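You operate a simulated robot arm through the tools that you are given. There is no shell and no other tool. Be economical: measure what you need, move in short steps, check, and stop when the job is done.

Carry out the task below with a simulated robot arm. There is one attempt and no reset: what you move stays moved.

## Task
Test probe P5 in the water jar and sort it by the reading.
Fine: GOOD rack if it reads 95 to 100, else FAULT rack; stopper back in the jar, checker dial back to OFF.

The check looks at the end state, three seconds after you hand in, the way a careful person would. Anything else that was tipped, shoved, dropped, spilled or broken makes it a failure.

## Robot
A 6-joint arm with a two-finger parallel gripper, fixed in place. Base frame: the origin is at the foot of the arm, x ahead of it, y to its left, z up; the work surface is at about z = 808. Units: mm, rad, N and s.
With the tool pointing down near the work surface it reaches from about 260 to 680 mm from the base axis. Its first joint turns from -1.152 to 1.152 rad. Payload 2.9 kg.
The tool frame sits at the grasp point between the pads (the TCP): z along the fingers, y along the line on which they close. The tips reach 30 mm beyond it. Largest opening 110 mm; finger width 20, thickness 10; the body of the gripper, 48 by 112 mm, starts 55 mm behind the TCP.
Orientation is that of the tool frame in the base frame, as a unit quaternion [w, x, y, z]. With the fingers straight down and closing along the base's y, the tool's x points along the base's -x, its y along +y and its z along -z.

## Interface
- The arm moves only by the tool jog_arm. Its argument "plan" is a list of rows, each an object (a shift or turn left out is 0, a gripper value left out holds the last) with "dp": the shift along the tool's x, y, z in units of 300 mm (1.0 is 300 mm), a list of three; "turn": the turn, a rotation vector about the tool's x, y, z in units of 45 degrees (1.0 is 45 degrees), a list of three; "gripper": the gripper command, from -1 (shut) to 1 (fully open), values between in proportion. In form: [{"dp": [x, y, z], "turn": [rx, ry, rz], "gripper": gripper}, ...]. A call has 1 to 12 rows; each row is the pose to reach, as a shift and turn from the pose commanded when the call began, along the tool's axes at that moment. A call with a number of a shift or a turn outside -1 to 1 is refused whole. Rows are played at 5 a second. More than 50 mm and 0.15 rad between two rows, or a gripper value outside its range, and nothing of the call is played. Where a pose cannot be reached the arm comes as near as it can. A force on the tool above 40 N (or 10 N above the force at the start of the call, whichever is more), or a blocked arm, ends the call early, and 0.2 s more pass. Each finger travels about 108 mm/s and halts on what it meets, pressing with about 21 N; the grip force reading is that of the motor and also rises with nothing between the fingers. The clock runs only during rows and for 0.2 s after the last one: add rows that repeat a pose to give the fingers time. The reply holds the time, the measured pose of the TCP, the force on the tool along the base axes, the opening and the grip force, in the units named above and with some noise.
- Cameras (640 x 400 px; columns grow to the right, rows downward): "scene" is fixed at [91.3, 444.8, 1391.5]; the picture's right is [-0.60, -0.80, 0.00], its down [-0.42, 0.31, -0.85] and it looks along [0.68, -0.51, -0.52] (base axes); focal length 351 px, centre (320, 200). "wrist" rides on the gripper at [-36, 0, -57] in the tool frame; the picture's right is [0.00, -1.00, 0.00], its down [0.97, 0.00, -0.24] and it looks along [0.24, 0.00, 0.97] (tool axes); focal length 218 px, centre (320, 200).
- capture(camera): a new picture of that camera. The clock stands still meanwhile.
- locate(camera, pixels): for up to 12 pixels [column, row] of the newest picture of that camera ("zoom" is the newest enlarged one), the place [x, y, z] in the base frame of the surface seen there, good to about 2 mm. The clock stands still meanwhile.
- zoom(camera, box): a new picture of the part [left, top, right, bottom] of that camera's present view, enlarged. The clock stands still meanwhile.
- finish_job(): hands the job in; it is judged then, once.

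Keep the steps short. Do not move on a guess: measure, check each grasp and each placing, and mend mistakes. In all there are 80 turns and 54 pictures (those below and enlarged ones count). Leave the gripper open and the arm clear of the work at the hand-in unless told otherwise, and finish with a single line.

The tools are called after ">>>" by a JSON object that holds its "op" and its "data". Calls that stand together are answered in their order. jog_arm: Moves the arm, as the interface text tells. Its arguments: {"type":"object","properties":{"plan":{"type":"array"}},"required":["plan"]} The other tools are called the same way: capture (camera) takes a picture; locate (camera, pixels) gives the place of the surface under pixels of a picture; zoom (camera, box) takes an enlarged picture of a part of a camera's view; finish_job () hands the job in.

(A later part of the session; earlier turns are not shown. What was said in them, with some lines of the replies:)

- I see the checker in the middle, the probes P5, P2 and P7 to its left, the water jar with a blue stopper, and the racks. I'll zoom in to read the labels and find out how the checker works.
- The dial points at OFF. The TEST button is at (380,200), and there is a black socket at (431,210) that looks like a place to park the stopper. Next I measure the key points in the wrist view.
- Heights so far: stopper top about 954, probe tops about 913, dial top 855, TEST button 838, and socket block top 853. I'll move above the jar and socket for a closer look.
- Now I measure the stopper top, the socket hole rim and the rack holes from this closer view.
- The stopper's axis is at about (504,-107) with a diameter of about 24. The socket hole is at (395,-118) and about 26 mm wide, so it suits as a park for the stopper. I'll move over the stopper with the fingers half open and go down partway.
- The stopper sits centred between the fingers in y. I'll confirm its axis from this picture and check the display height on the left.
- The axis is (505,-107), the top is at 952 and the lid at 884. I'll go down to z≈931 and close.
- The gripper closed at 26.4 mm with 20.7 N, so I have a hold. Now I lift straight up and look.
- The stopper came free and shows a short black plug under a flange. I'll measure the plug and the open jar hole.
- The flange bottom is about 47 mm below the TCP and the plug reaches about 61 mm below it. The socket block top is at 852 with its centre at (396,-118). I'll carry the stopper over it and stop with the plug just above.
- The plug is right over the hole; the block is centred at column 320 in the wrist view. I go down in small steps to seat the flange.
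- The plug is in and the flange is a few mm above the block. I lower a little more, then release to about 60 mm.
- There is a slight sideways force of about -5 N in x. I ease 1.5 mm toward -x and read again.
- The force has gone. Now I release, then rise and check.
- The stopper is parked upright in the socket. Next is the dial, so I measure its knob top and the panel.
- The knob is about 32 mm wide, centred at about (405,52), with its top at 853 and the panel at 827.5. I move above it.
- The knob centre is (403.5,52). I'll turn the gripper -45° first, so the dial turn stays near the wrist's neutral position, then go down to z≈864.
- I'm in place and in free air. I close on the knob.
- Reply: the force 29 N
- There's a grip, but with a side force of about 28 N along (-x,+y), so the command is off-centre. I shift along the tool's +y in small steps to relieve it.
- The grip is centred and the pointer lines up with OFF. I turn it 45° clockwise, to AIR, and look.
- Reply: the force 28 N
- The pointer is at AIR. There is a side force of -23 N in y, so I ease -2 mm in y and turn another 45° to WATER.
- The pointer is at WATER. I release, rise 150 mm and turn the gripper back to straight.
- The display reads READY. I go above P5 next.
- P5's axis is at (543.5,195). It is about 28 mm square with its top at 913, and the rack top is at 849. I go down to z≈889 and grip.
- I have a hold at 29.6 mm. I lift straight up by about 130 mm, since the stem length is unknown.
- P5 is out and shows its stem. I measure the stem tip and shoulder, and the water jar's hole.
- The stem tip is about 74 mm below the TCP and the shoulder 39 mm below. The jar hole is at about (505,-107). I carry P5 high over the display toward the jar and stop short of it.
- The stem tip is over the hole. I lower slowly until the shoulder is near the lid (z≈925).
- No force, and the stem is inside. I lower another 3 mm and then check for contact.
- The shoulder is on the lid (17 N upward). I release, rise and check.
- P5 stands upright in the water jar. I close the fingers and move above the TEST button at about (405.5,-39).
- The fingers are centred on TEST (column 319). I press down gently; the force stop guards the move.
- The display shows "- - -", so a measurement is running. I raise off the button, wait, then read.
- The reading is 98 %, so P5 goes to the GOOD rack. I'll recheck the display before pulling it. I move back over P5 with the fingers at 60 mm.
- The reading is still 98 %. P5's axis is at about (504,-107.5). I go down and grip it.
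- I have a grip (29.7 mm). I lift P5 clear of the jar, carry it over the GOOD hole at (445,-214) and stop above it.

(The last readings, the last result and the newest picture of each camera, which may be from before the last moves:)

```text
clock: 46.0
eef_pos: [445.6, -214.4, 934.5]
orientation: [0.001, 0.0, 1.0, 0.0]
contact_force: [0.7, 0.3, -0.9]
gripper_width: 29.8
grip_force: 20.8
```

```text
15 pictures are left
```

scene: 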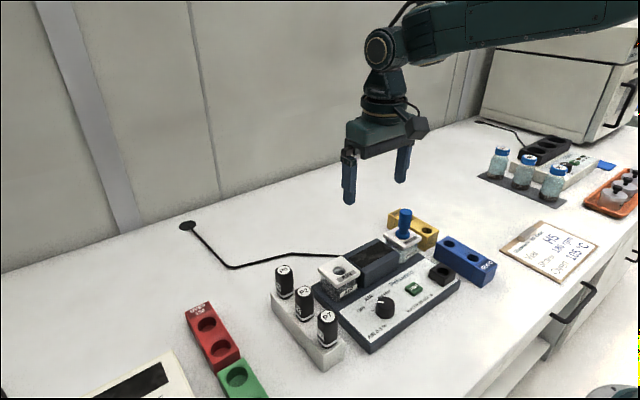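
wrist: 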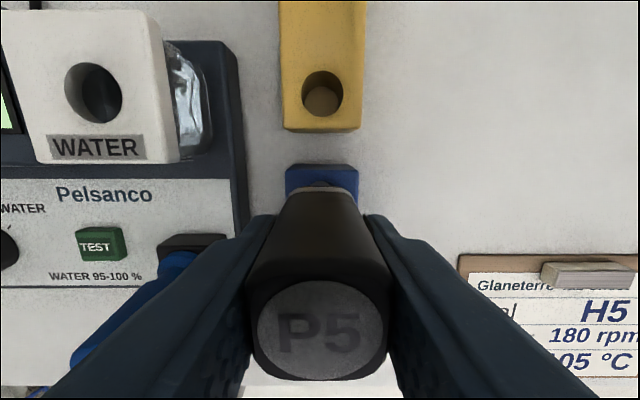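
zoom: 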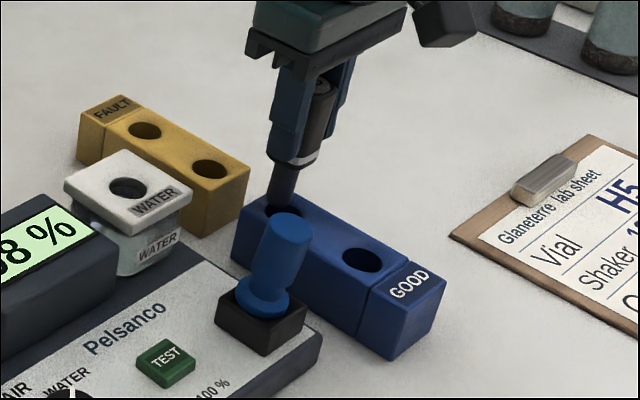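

The stem is aligned with the hole. I lower it slowly.

>>> {"op": "jog_arm", "data": {"plan": [{"dp": [0, -0.002, 0.03]}, {"dp": [0, -0.002, 0.06]}, {"dp": [0, -0.002, 0.09]}, {"dp": [0, -0.002, 0.12]}, {"dp": [0, -0.002, 0.14]}, {"dp": [0, -0.002, 0.149]}, {"dp": [0, -0.002, 0.149]}]}}

>>> {"op": "zoom", "data": {"camera": "scene", "box": [400, 180, 520, 300]}}

```text
clock: 47.6
eef_pos: [445.7, -214.5, 891.9]
orientation: [0.0, 0.0, 1.0, 0.0]
contact_force: [-8.1, -0.1, 1.7]
gripper_width: 29.4
grip_force: 20.9
```

```text
3.33 times, centred on (460, 240) of scene
```

zoom: 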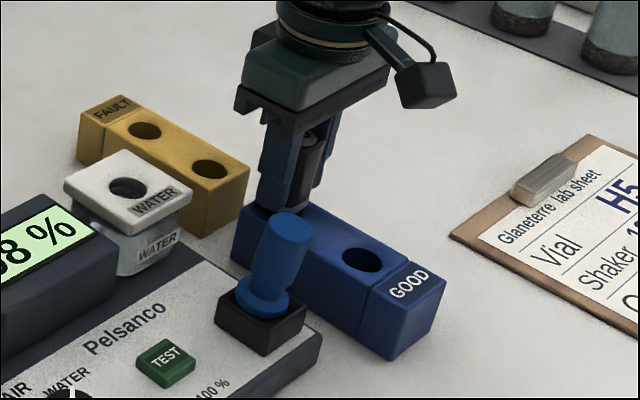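

It is nearly seated, with a slight -8 N in x. I ease -2 mm in x and lower the last 2 mm.

>>> {"op": "jog_arm", "data": {"plan": [{"dp": [0.004, 0, 0]}, {"dp": [0.007, 0, 0]}, {"dp": [0.007, 0, 0.005]}, {"dp": [0.007, 0, 0.008]}, {"dp": [0.007, 0, 0.008]}]}}

```text
clock: 48.8
eef_pos: [444.5, -213.4, 890.8]
orientation: [0.002, -0.001, 1.0, -0.001]
contact_force: [0.1, 2.2, 17.0]
gripper_width: 30.0
grip_force: 21.3
```

P5 is seated (17 N upward). I release and rise.

>>> {"op": "jog_arm", "data": {"plan": [{"dp": [0, 0, -0.004], "gripper": -1}, {"dp": [0, 0, -0.004], "gripper": -0.3}, {"dp": [0, 0, -0.004], "gripper": 0.09}, {"dp": [0, 0, -0.004], "gripper": 0.09}, {"dp": [0, 0, -0.12]}, {"dp": [0, 0, -0.25]}, {"dp": [0, 0, -0.38]}, {"dp": [0, 0, -0.48]}, {"dp": [0, 0, -0.48]}]}}

>>> {"op": "zoom", "data": {"camera": "scene", "box": [380, 180, 520, 310]}}

```text
clock: 50.8
eef_pos: [442.9, -213.3, 1032.2]
orientation: [0.001, 0.0, 1.0, -0.001]
contact_force: [0.1, -0.3, -0.5]
gripper_width: 59.9
grip_force: 0.1
```

```text
3.08 times, centred on (450, 245) of scene
```

zoom: 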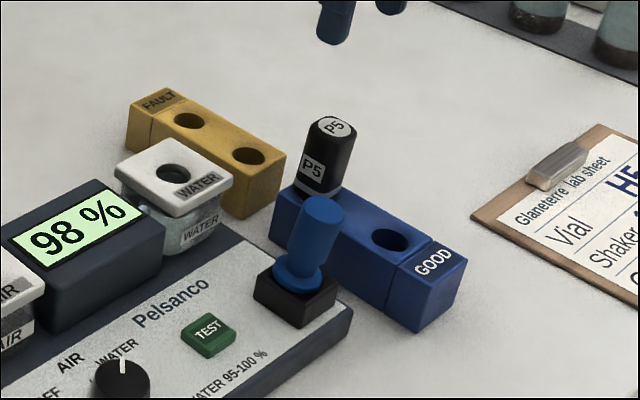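

P5 sits upright in the GOOD rack. Now I fetch the stopper: move above it and check its axis.

>>> {"op": "jog_arm", "data": {"plan": [{"dp": [0.055, 0.106, 0]}, {"dp": [0.11, 0.212, 0]}, {"dp": [0.163, 0.318, 0.05]}, {"dp": [0.163, 0.318, 0.18]}, {"dp": [0.163, 0.318, 0.18]}]}}

>>> {"op": "capture", "data": {"camera": "wrist"}}

```text
clock: 52.0
eef_pos: [394.0, -118.0, 977.3]
orientation: [0.0, 0.0, 1.0, 0.0]
contact_force: [0.2, -0.5, -0.6]
gripper_width: 59.9
grip_force: 0.0
```

```text
12 pictures are left
```

wrist: 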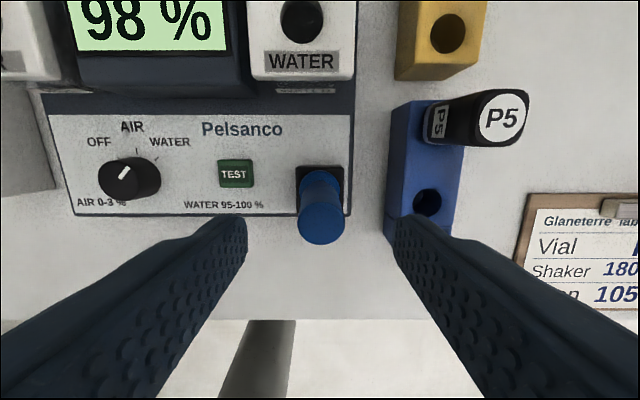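

>>> {"op": "locate", "data": {"camera": "wrist", "pixels": [[301, 222], [341, 222], [321, 204], [321, 241], [321, 222], [303, 7]]}}

```text
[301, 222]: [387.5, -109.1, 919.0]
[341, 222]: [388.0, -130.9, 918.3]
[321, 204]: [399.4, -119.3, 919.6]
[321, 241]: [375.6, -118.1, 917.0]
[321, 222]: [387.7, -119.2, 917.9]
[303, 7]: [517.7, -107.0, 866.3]
```

The stopper leans about 0.107 rad toward -x: its top is at x=387.7 and the base at 395, and the height differences agree. I'll tilt the tool the same amount before gripping, so it comes upright when I straighten. The grip point is (390,-119,897).

>>> {"op": "jog_arm", "data": {"plan": [{"dp": [0.013, -0.004, 0.02], "turn": [0, -0.07, 0]}, {"dp": [0.013, -0.004, 0.08], "turn": [0, -0.135, 0]}, {"dp": [0.013, -0.004, 0.16], "turn": [0, -0.135, 0]}, {"dp": [0.013, -0.004, 0.23], "turn": [0, -0.135, 0]}, {"dp": [0.013, -0.004, 0.267], "turn": [0, -0.135, 0]}, {"dp": [0.013, -0.004, 0.267], "turn": [0, -0.135, 0]}]}}

>>> {"op": "zoom", "data": {"camera": "scene", "box": [390, 190, 510, 310]}}

```text
clock: 53.4
eef_pos: [391.3, -120.2, 898.2]
orientation: [0.053, 0.0, 0.999, 0.0]
contact_force: [-0.9, -0.1, -0.6]
gripper_width: 60.3
grip_force: 0.1
```

```text
3.33 times, centred on (450, 250) of scene
```

zoom: 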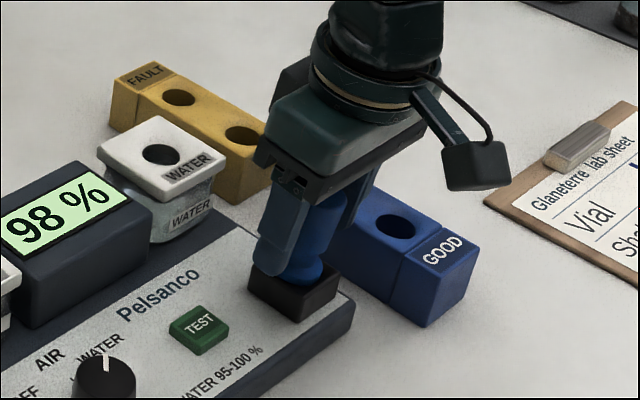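

The fingers run parallel to the stopper. I close, lift along its axis, then straighten the tool.

>>> {"op": "jog_arm", "data": {"plan": [{"gripper": -1}, {"gripper": -1}, {"gripper": -1}, {"dp": [0, 0, -0.05]}, {"dp": [0, 0, -0.13]}, {"dp": [0, 0, -0.25]}, {"dp": [0, 0, -0.38]}, {"dp": [0, 0, -0.4], "turn": [0, 0.07, 0]}, {"dp": [0, 0, -0.4], "turn": [0, 0.135, 0]}, {"dp": [0, 0, -0.4], "turn": [0, 0.135, 0]}]}}

>>> {"op": "zoom", "data": {"camera": "scene", "box": [390, 120, 550, 300]}}

```text
clock: 55.6
eef_pos: [377.7, -120.3, 1018.5]
orientation: [-0.001, 0.0, 1.0, 0.0]
contact_force: [0.0, 0.1, 0.8]
gripper_width: 26.6
grip_force: 21.2
```

```text
2.22 times, centred on (470, 210) of scene
```

zoom: 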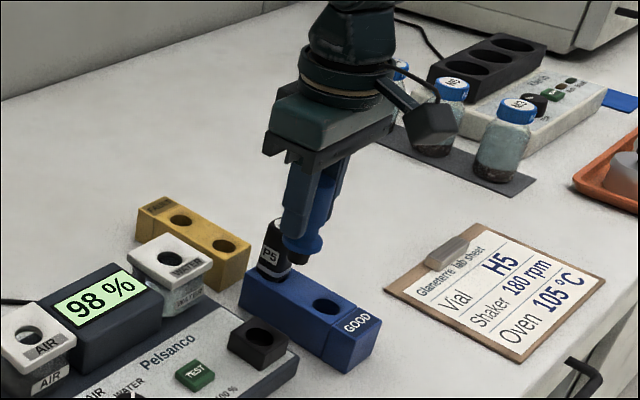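

The stopper hangs upright in the gripper. I carry it over the water jar, with the plug stopping about 15 mm above the lid.

>>> {"op": "jog_arm", "data": {"plan": [{"dp": [-0.14, 0.014, 0]}, {"dp": [-0.28, 0.028, 0]}, {"dp": [-0.422, 0.043, 0]}, {"dp": [-0.422, 0.043, 0.09]}, {"dp": [-0.422, 0.043, 0.18]}, {"dp": [-0.422, 0.043, 0.18]}]}}

>>> {"op": "zoom", "data": {"camera": "scene", "box": [350, 170, 460, 280]}}

>>> {"op": "capture", "data": {"camera": "wrist"}}

```text
clock: 57.0
eef_pos: [505.1, -106.2, 962.0]
orientation: [0.0, 0.0, 1.0, 0.0]
contact_force: [0.0, -0.4, -0.2]
gripper_width: 26.4
grip_force: 21.6
```

```text
3.64 times, centred on (405, 225) of scene
```

zoom: 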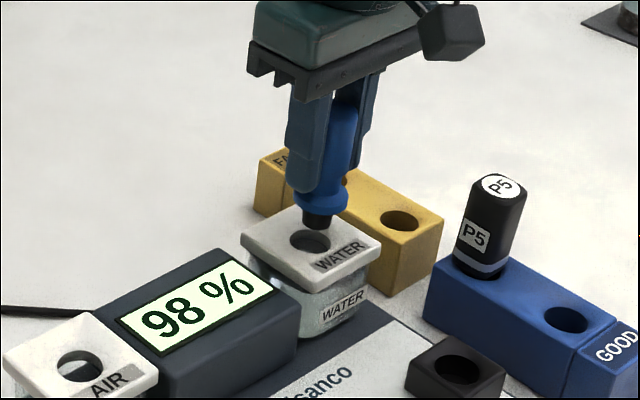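

```text
8 pictures are left
```

wrist: 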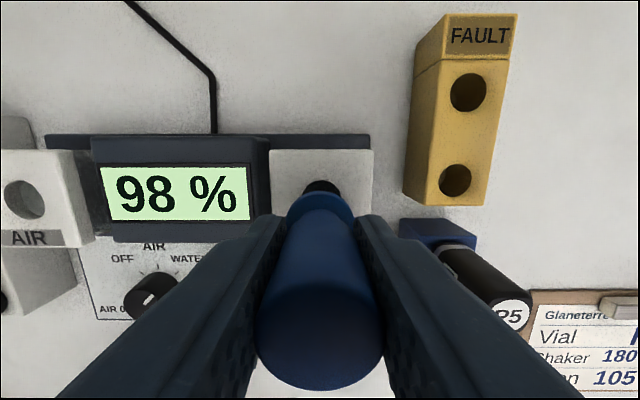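

Before lowering I measure the plug tip, the stopper top and the jar hole rim from these pictures.

>>> {"op": "locate", "data": {"camera": "zoom", "pixels": [[306, 220], [331, 222], [318, 225], [318, 218], [290, 240], [331, 243], [345, 212], [292, 207]]}}

>>> {"op": "locate", "data": {"camera": "wrist", "pixels": [[275, 340], [365, 340], [320, 300], [320, 375], [320, 340], [304, 190], [341, 190], [322, 181]]}}

```text
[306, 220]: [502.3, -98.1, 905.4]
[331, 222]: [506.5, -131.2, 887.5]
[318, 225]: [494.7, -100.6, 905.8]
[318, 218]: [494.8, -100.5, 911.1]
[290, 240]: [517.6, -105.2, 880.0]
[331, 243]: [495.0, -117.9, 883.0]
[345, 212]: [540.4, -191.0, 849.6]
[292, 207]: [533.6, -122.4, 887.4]
```

```text
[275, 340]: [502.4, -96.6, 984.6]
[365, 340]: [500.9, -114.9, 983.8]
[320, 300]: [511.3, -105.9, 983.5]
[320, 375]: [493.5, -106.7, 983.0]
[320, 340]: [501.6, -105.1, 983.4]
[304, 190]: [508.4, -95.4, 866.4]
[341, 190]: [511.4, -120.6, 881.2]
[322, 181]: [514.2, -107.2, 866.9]
```

The stopper is upright and sits about 2–3 mm toward -x in the hand. I correct by +2.4 mm in x and lower toward the seat height (z≈931).

>>> {"op": "jog_arm", "data": {"plan": [{"dp": [-0.008, 0, 0]}, {"dp": [-0.008, 0, 0.03]}, {"dp": [-0.008, 0, 0.055]}, {"dp": [-0.008, 0, 0.075]}, {"dp": [-0.008, 0, 0.09]}, {"dp": [-0.008, 0, 0.097]}, {"dp": [-0.008, 0, 0.097]}]}}

```text
clock: 58.6
eef_pos: [505.9, -107.5, 933.7]
orientation: [0.0, 0.0, 1.0, 0.0]
contact_force: [0.2, -0.1, -0.5]
gripper_width: 26.7
grip_force: 21.0
```

No contact force, so the plug is going in. I lower in 1 mm steps until the flange touches.

>>> {"op": "jog_arm", "data": {"plan": [{"dp": [0, 0, 0.004]}, {"dp": [0, 0, 0.008]}, {"dp": [0, 0, 0.01]}, {"dp": [0, 0, 0.01]}]}}

>>> {"op": "zoom", "data": {"camera": "scene", "box": [350, 170, 460, 280]}}

```text
clock: 59.6
eef_pos: [506.5, -107.7, 932.5]
orientation: [0.0, 0.0, 1.0, -0.001]
contact_force: [-0.3, 0.0, -0.1]
gripper_width: 26.9
grip_force: 20.7
```

```text
3.64 times, centred on (405, 225) of scene
```

zoom: 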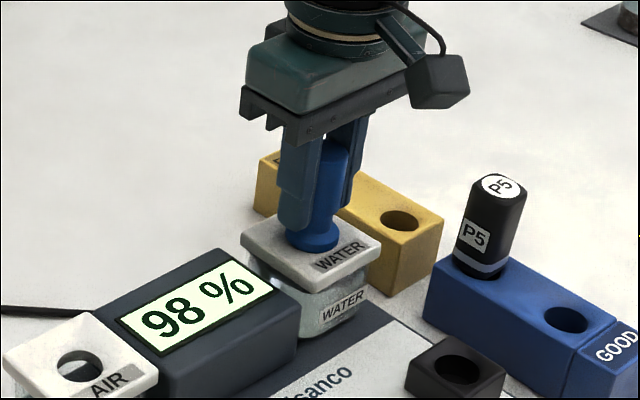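

The flange is at the lid. I lower a little more to feel the seat.

>>> {"op": "jog_arm", "data": {"plan": [{"dp": [0, 0, 0.004]}, {"dp": [0, 0, 0.007]}, {"dp": [0, 0, 0.007]}]}}

```text
clock: 60.4
eef_pos: [505.9, -106.9, 930.8]
orientation: [0.001, 0.001, 1.0, 0.0]
contact_force: [-1.8, 0.9, 12.0]
gripper_width: 26.7
grip_force: 20.7
```

It is seated with 12 N upward. I release and rise.

>>> {"op": "jog_arm", "data": {"plan": [{"dp": [0, 0, -0.002], "gripper": -1}, {"dp": [0, 0, -0.002], "gripper": -0.3}, {"dp": [0, 0, -0.002], "gripper": 0.09}, {"dp": [0, 0, -0.002], "gripper": 0.09}, {"dp": [0, 0, -0.12]}, {"dp": [0, 0, -0.25]}, {"dp": [0, 0, -0.35]}, {"dp": [0, 0, -0.35]}]}}

>>> {"op": "capture", "data": {"camera": "wrist"}}

```text
clock: 62.2
eef_pos: [505.9, -108.1, 1035.6]
orientation: [0.0, 0.0, 1.0, 0.0]
contact_force: [-0.2, 1.0, 0.4]
gripper_width: 60.2
grip_force: 0.0
```

```text
6 pictures are left
```

wrist: 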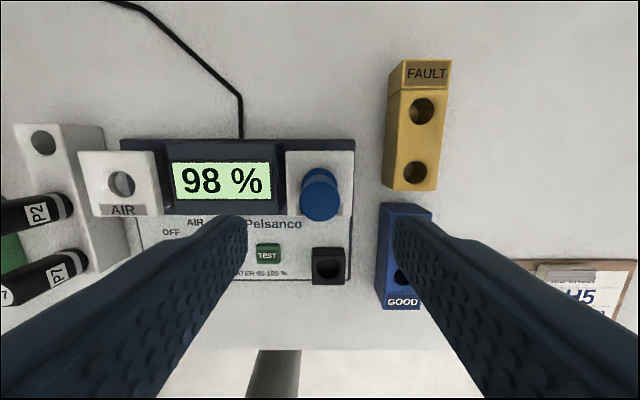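

>>> {"op": "locate", "data": {"camera": "wrist", "pixels": [[305, 203], [336, 203], [320, 189], [320, 217], [320, 203]]}}

```text
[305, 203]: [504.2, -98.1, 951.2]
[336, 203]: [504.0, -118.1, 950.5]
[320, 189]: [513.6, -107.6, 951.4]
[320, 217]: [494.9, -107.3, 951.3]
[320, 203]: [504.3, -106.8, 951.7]
```

The stopper is level and back at its original place (504,-107, top 951.5). Now the dial: I move above it with the gripper turned +45°.

>>> {"op": "jog_arm", "data": {"plan": [{"dp": [0.08, 0.125, 0], "turn": [0, 0, 0.16]}, {"dp": [0.16, 0.25, 0], "turn": [0, 0, 0.32]}, {"dp": [0.24, 0.375, 0], "turn": [0, 0, 0.48]}, {"dp": [0.343, 0.48, 0], "turn": [0, 0, 0.64]}, {"dp": [0.343, 0.535, 0.1], "turn": [0, 0, 0.8]}, {"dp": [0.343, 0.535, 0.22], "turn": [0, 0, 0.92]}, {"dp": [0.343, 0.535, 0.34], "turn": [0, 0, 1]}, {"dp": [0.343, 0.535, 0.34], "turn": [0, 0, 1]}]}}

>>> {"op": "capture", "data": {"camera": "wrist"}}

```text
clock: 64.0
eef_pos: [404.5, 54.1, 932.3]
orientation: [0.0, 0.384, 0.923, 0.0]
contact_force: [0.1, 0.2, 0.1]
gripper_width: 59.9
grip_force: 0.0
```

```text
5 pictures are left
```

wrist: 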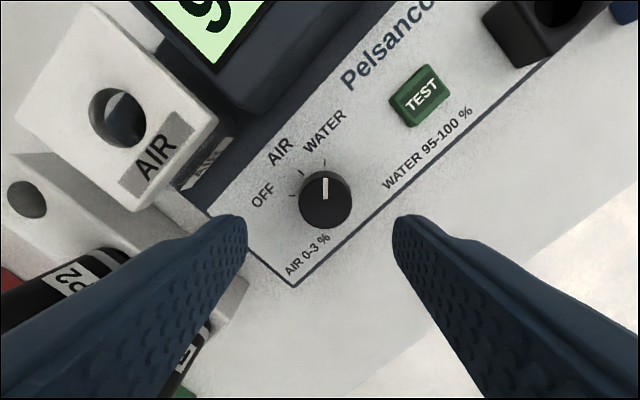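

The knob sits 5 px right of centre, so I shift -3 mm in tool y and -2 mm in tool x. Then I go down and close.

>>> {"op": "jog_arm", "data": {"plan": [{"dp": [-0.006, -0.01, 0.08]}, {"dp": [-0.006, -0.01, 0.16]}, {"dp": [-0.006, -0.01, 0.222]}, {"dp": [-0.006, -0.01, 0.222]}, {"dp": [-0.006, -0.01, 0.222], "gripper": -0.3}, {"dp": [-0.006, -0.01, 0.222], "gripper": -1}, {"dp": [-0.006, -0.01, 0.222], "gripper": -1}]}}

```text
clock: 65.6
eef_pos: [401.9, 50.8, 866.5]
orientation: [0.0, 0.383, 0.924, 0.001]
contact_force: [3.1, 3.0, -6.7]
gripper_width: 36.4
grip_force: 44.6
```

The grip is well centred with low force. I turn 45° back, to AIR.

>>> {"op": "jog_arm", "data": {"plan": [{"turn": [0, 0, -0.15]}, {"turn": [0, 0, -0.3]}, {"turn": [0, 0, -0.45]}, {"turn": [0, 0, -0.6]}, {"turn": [0, 0, -0.75]}, {"turn": [0, 0, -0.88]}, {"turn": [0, 0, -1]}, {"turn": [0, 0, -1]}]}}

```text
clock: 67.4
eef_pos: [402.7, 50.0, 866.4]
orientation: [0.0, -0.002, 1.0, 0.002]
contact_force: [8.3, 18.6, -9.3]
gripper_width: 36.7
grip_force: 44.8
```

Side force is +18.6 N in y, so I ease +1.5 mm in y and turn another 45° to OFF.

>>> {"op": "jog_arm", "data": {"plan": [{"dp": [0, 0.005, 0]}, {"dp": [0, 0.006, -0.002], "turn": [0, 0, -0.15]}, {"dp": [0, 0.006, -0.002], "turn": [0, 0, -0.3]}, {"dp": [0, 0.006, -0.002], "turn": [0, 0, -0.45]}, {"dp": [0, 0.006, -0.002], "turn": [0, 0, -0.6]}, {"dp": [0, 0.006, -0.002], "turn": [0, 0, -0.75]}, {"dp": [0, 0.006, -0.002], "turn": [0, 0, -0.88]}, {"dp": [0, 0.006, -0.002], "turn": [0, 0, -1]}, {"dp": [0, 0.006, -0.002], "turn": [0, 0, -1]}]}}

>>> {"op": "capture", "data": {"camera": "wrist"}}

```text
clock: 69.4
eef_pos: [401.5, 54.5, 866.5]
orientation: [-0.001, -0.384, 0.923, 0.002]
contact_force: [5.5, 16.4, -16.6]
gripper_width: 36.5
grip_force: 44.8
```

```text
4 pictures are left
```

wrist: 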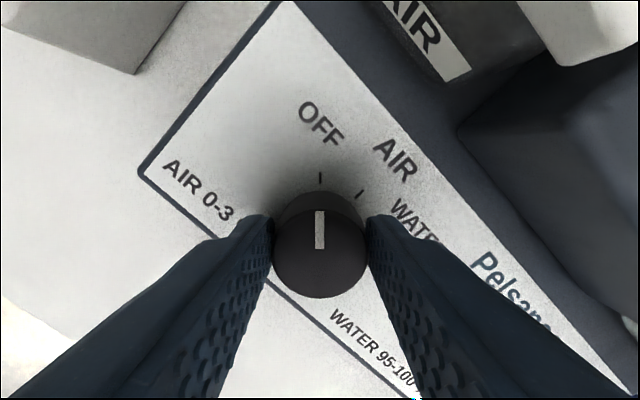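

The pointer is at OFF. I release, rise and straighten the gripper.

>>> {"op": "jog_arm", "data": {"plan": [{"gripper": 0.09}, {"gripper": 0.09}, {"dp": [0, 0, -0.12]}, {"dp": [0, 0, -0.26]}, {"dp": [0, 0, -0.4]}, {"dp": [0, 0, -0.54], "turn": [0, 0, 0.17]}, {"dp": [0, 0, -0.68], "turn": [0, 0, 0.34]}, {"dp": [0, 0, -0.75], "turn": [0, 0, 0.51]}, {"dp": [0, 0, -0.75], "turn": [0, 0, 0.68]}, {"dp": [0, 0, -0.75], "turn": [0, 0, 0.85]}, {"dp": [0, 0, -0.75], "turn": [0, 0, 1], "gripper": 1}, {"dp": [0, 0, -0.75], "turn": [0, 0, 1], "gripper": 1}]}}

>>> {"op": "capture", "data": {"camera": "wrist"}}

>>> {"op": "capture", "data": {"camera": "scene"}}

```text
clock: 72.0
eef_pos: [402.3, 51.2, 1092.1]
orientation: [0.0, 0.0, 1.0, 0.001]
contact_force: [0.8, -1.3, 0.0]
gripper_width: 110.0
grip_force: 0.1
```

```text
3 pictures are left
```

wrist: 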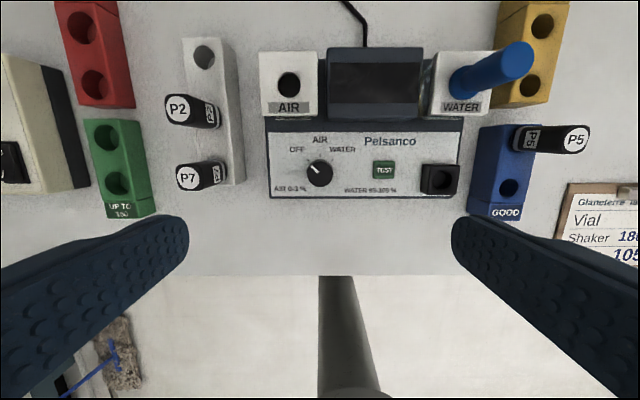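

```text
2 pictures are left
```

scene: 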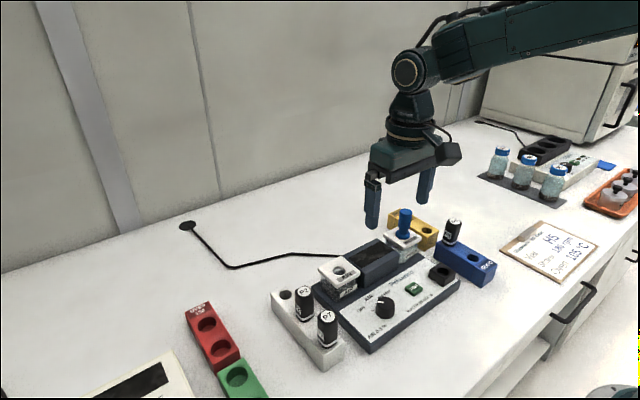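

The display is dark, the dial is at OFF, the stopper is in the water jar, P5 is in the GOOD rack, and nothing else has moved. The gripper is open and clear, so I hand in.

>>> {"op": "finish_job", "data": {}}

```text
The job is handed in.
```

P5 read 98 % in the water jar, so it is in the GOOD rack, with the stopper back in the jar and the checker dial at OFF.
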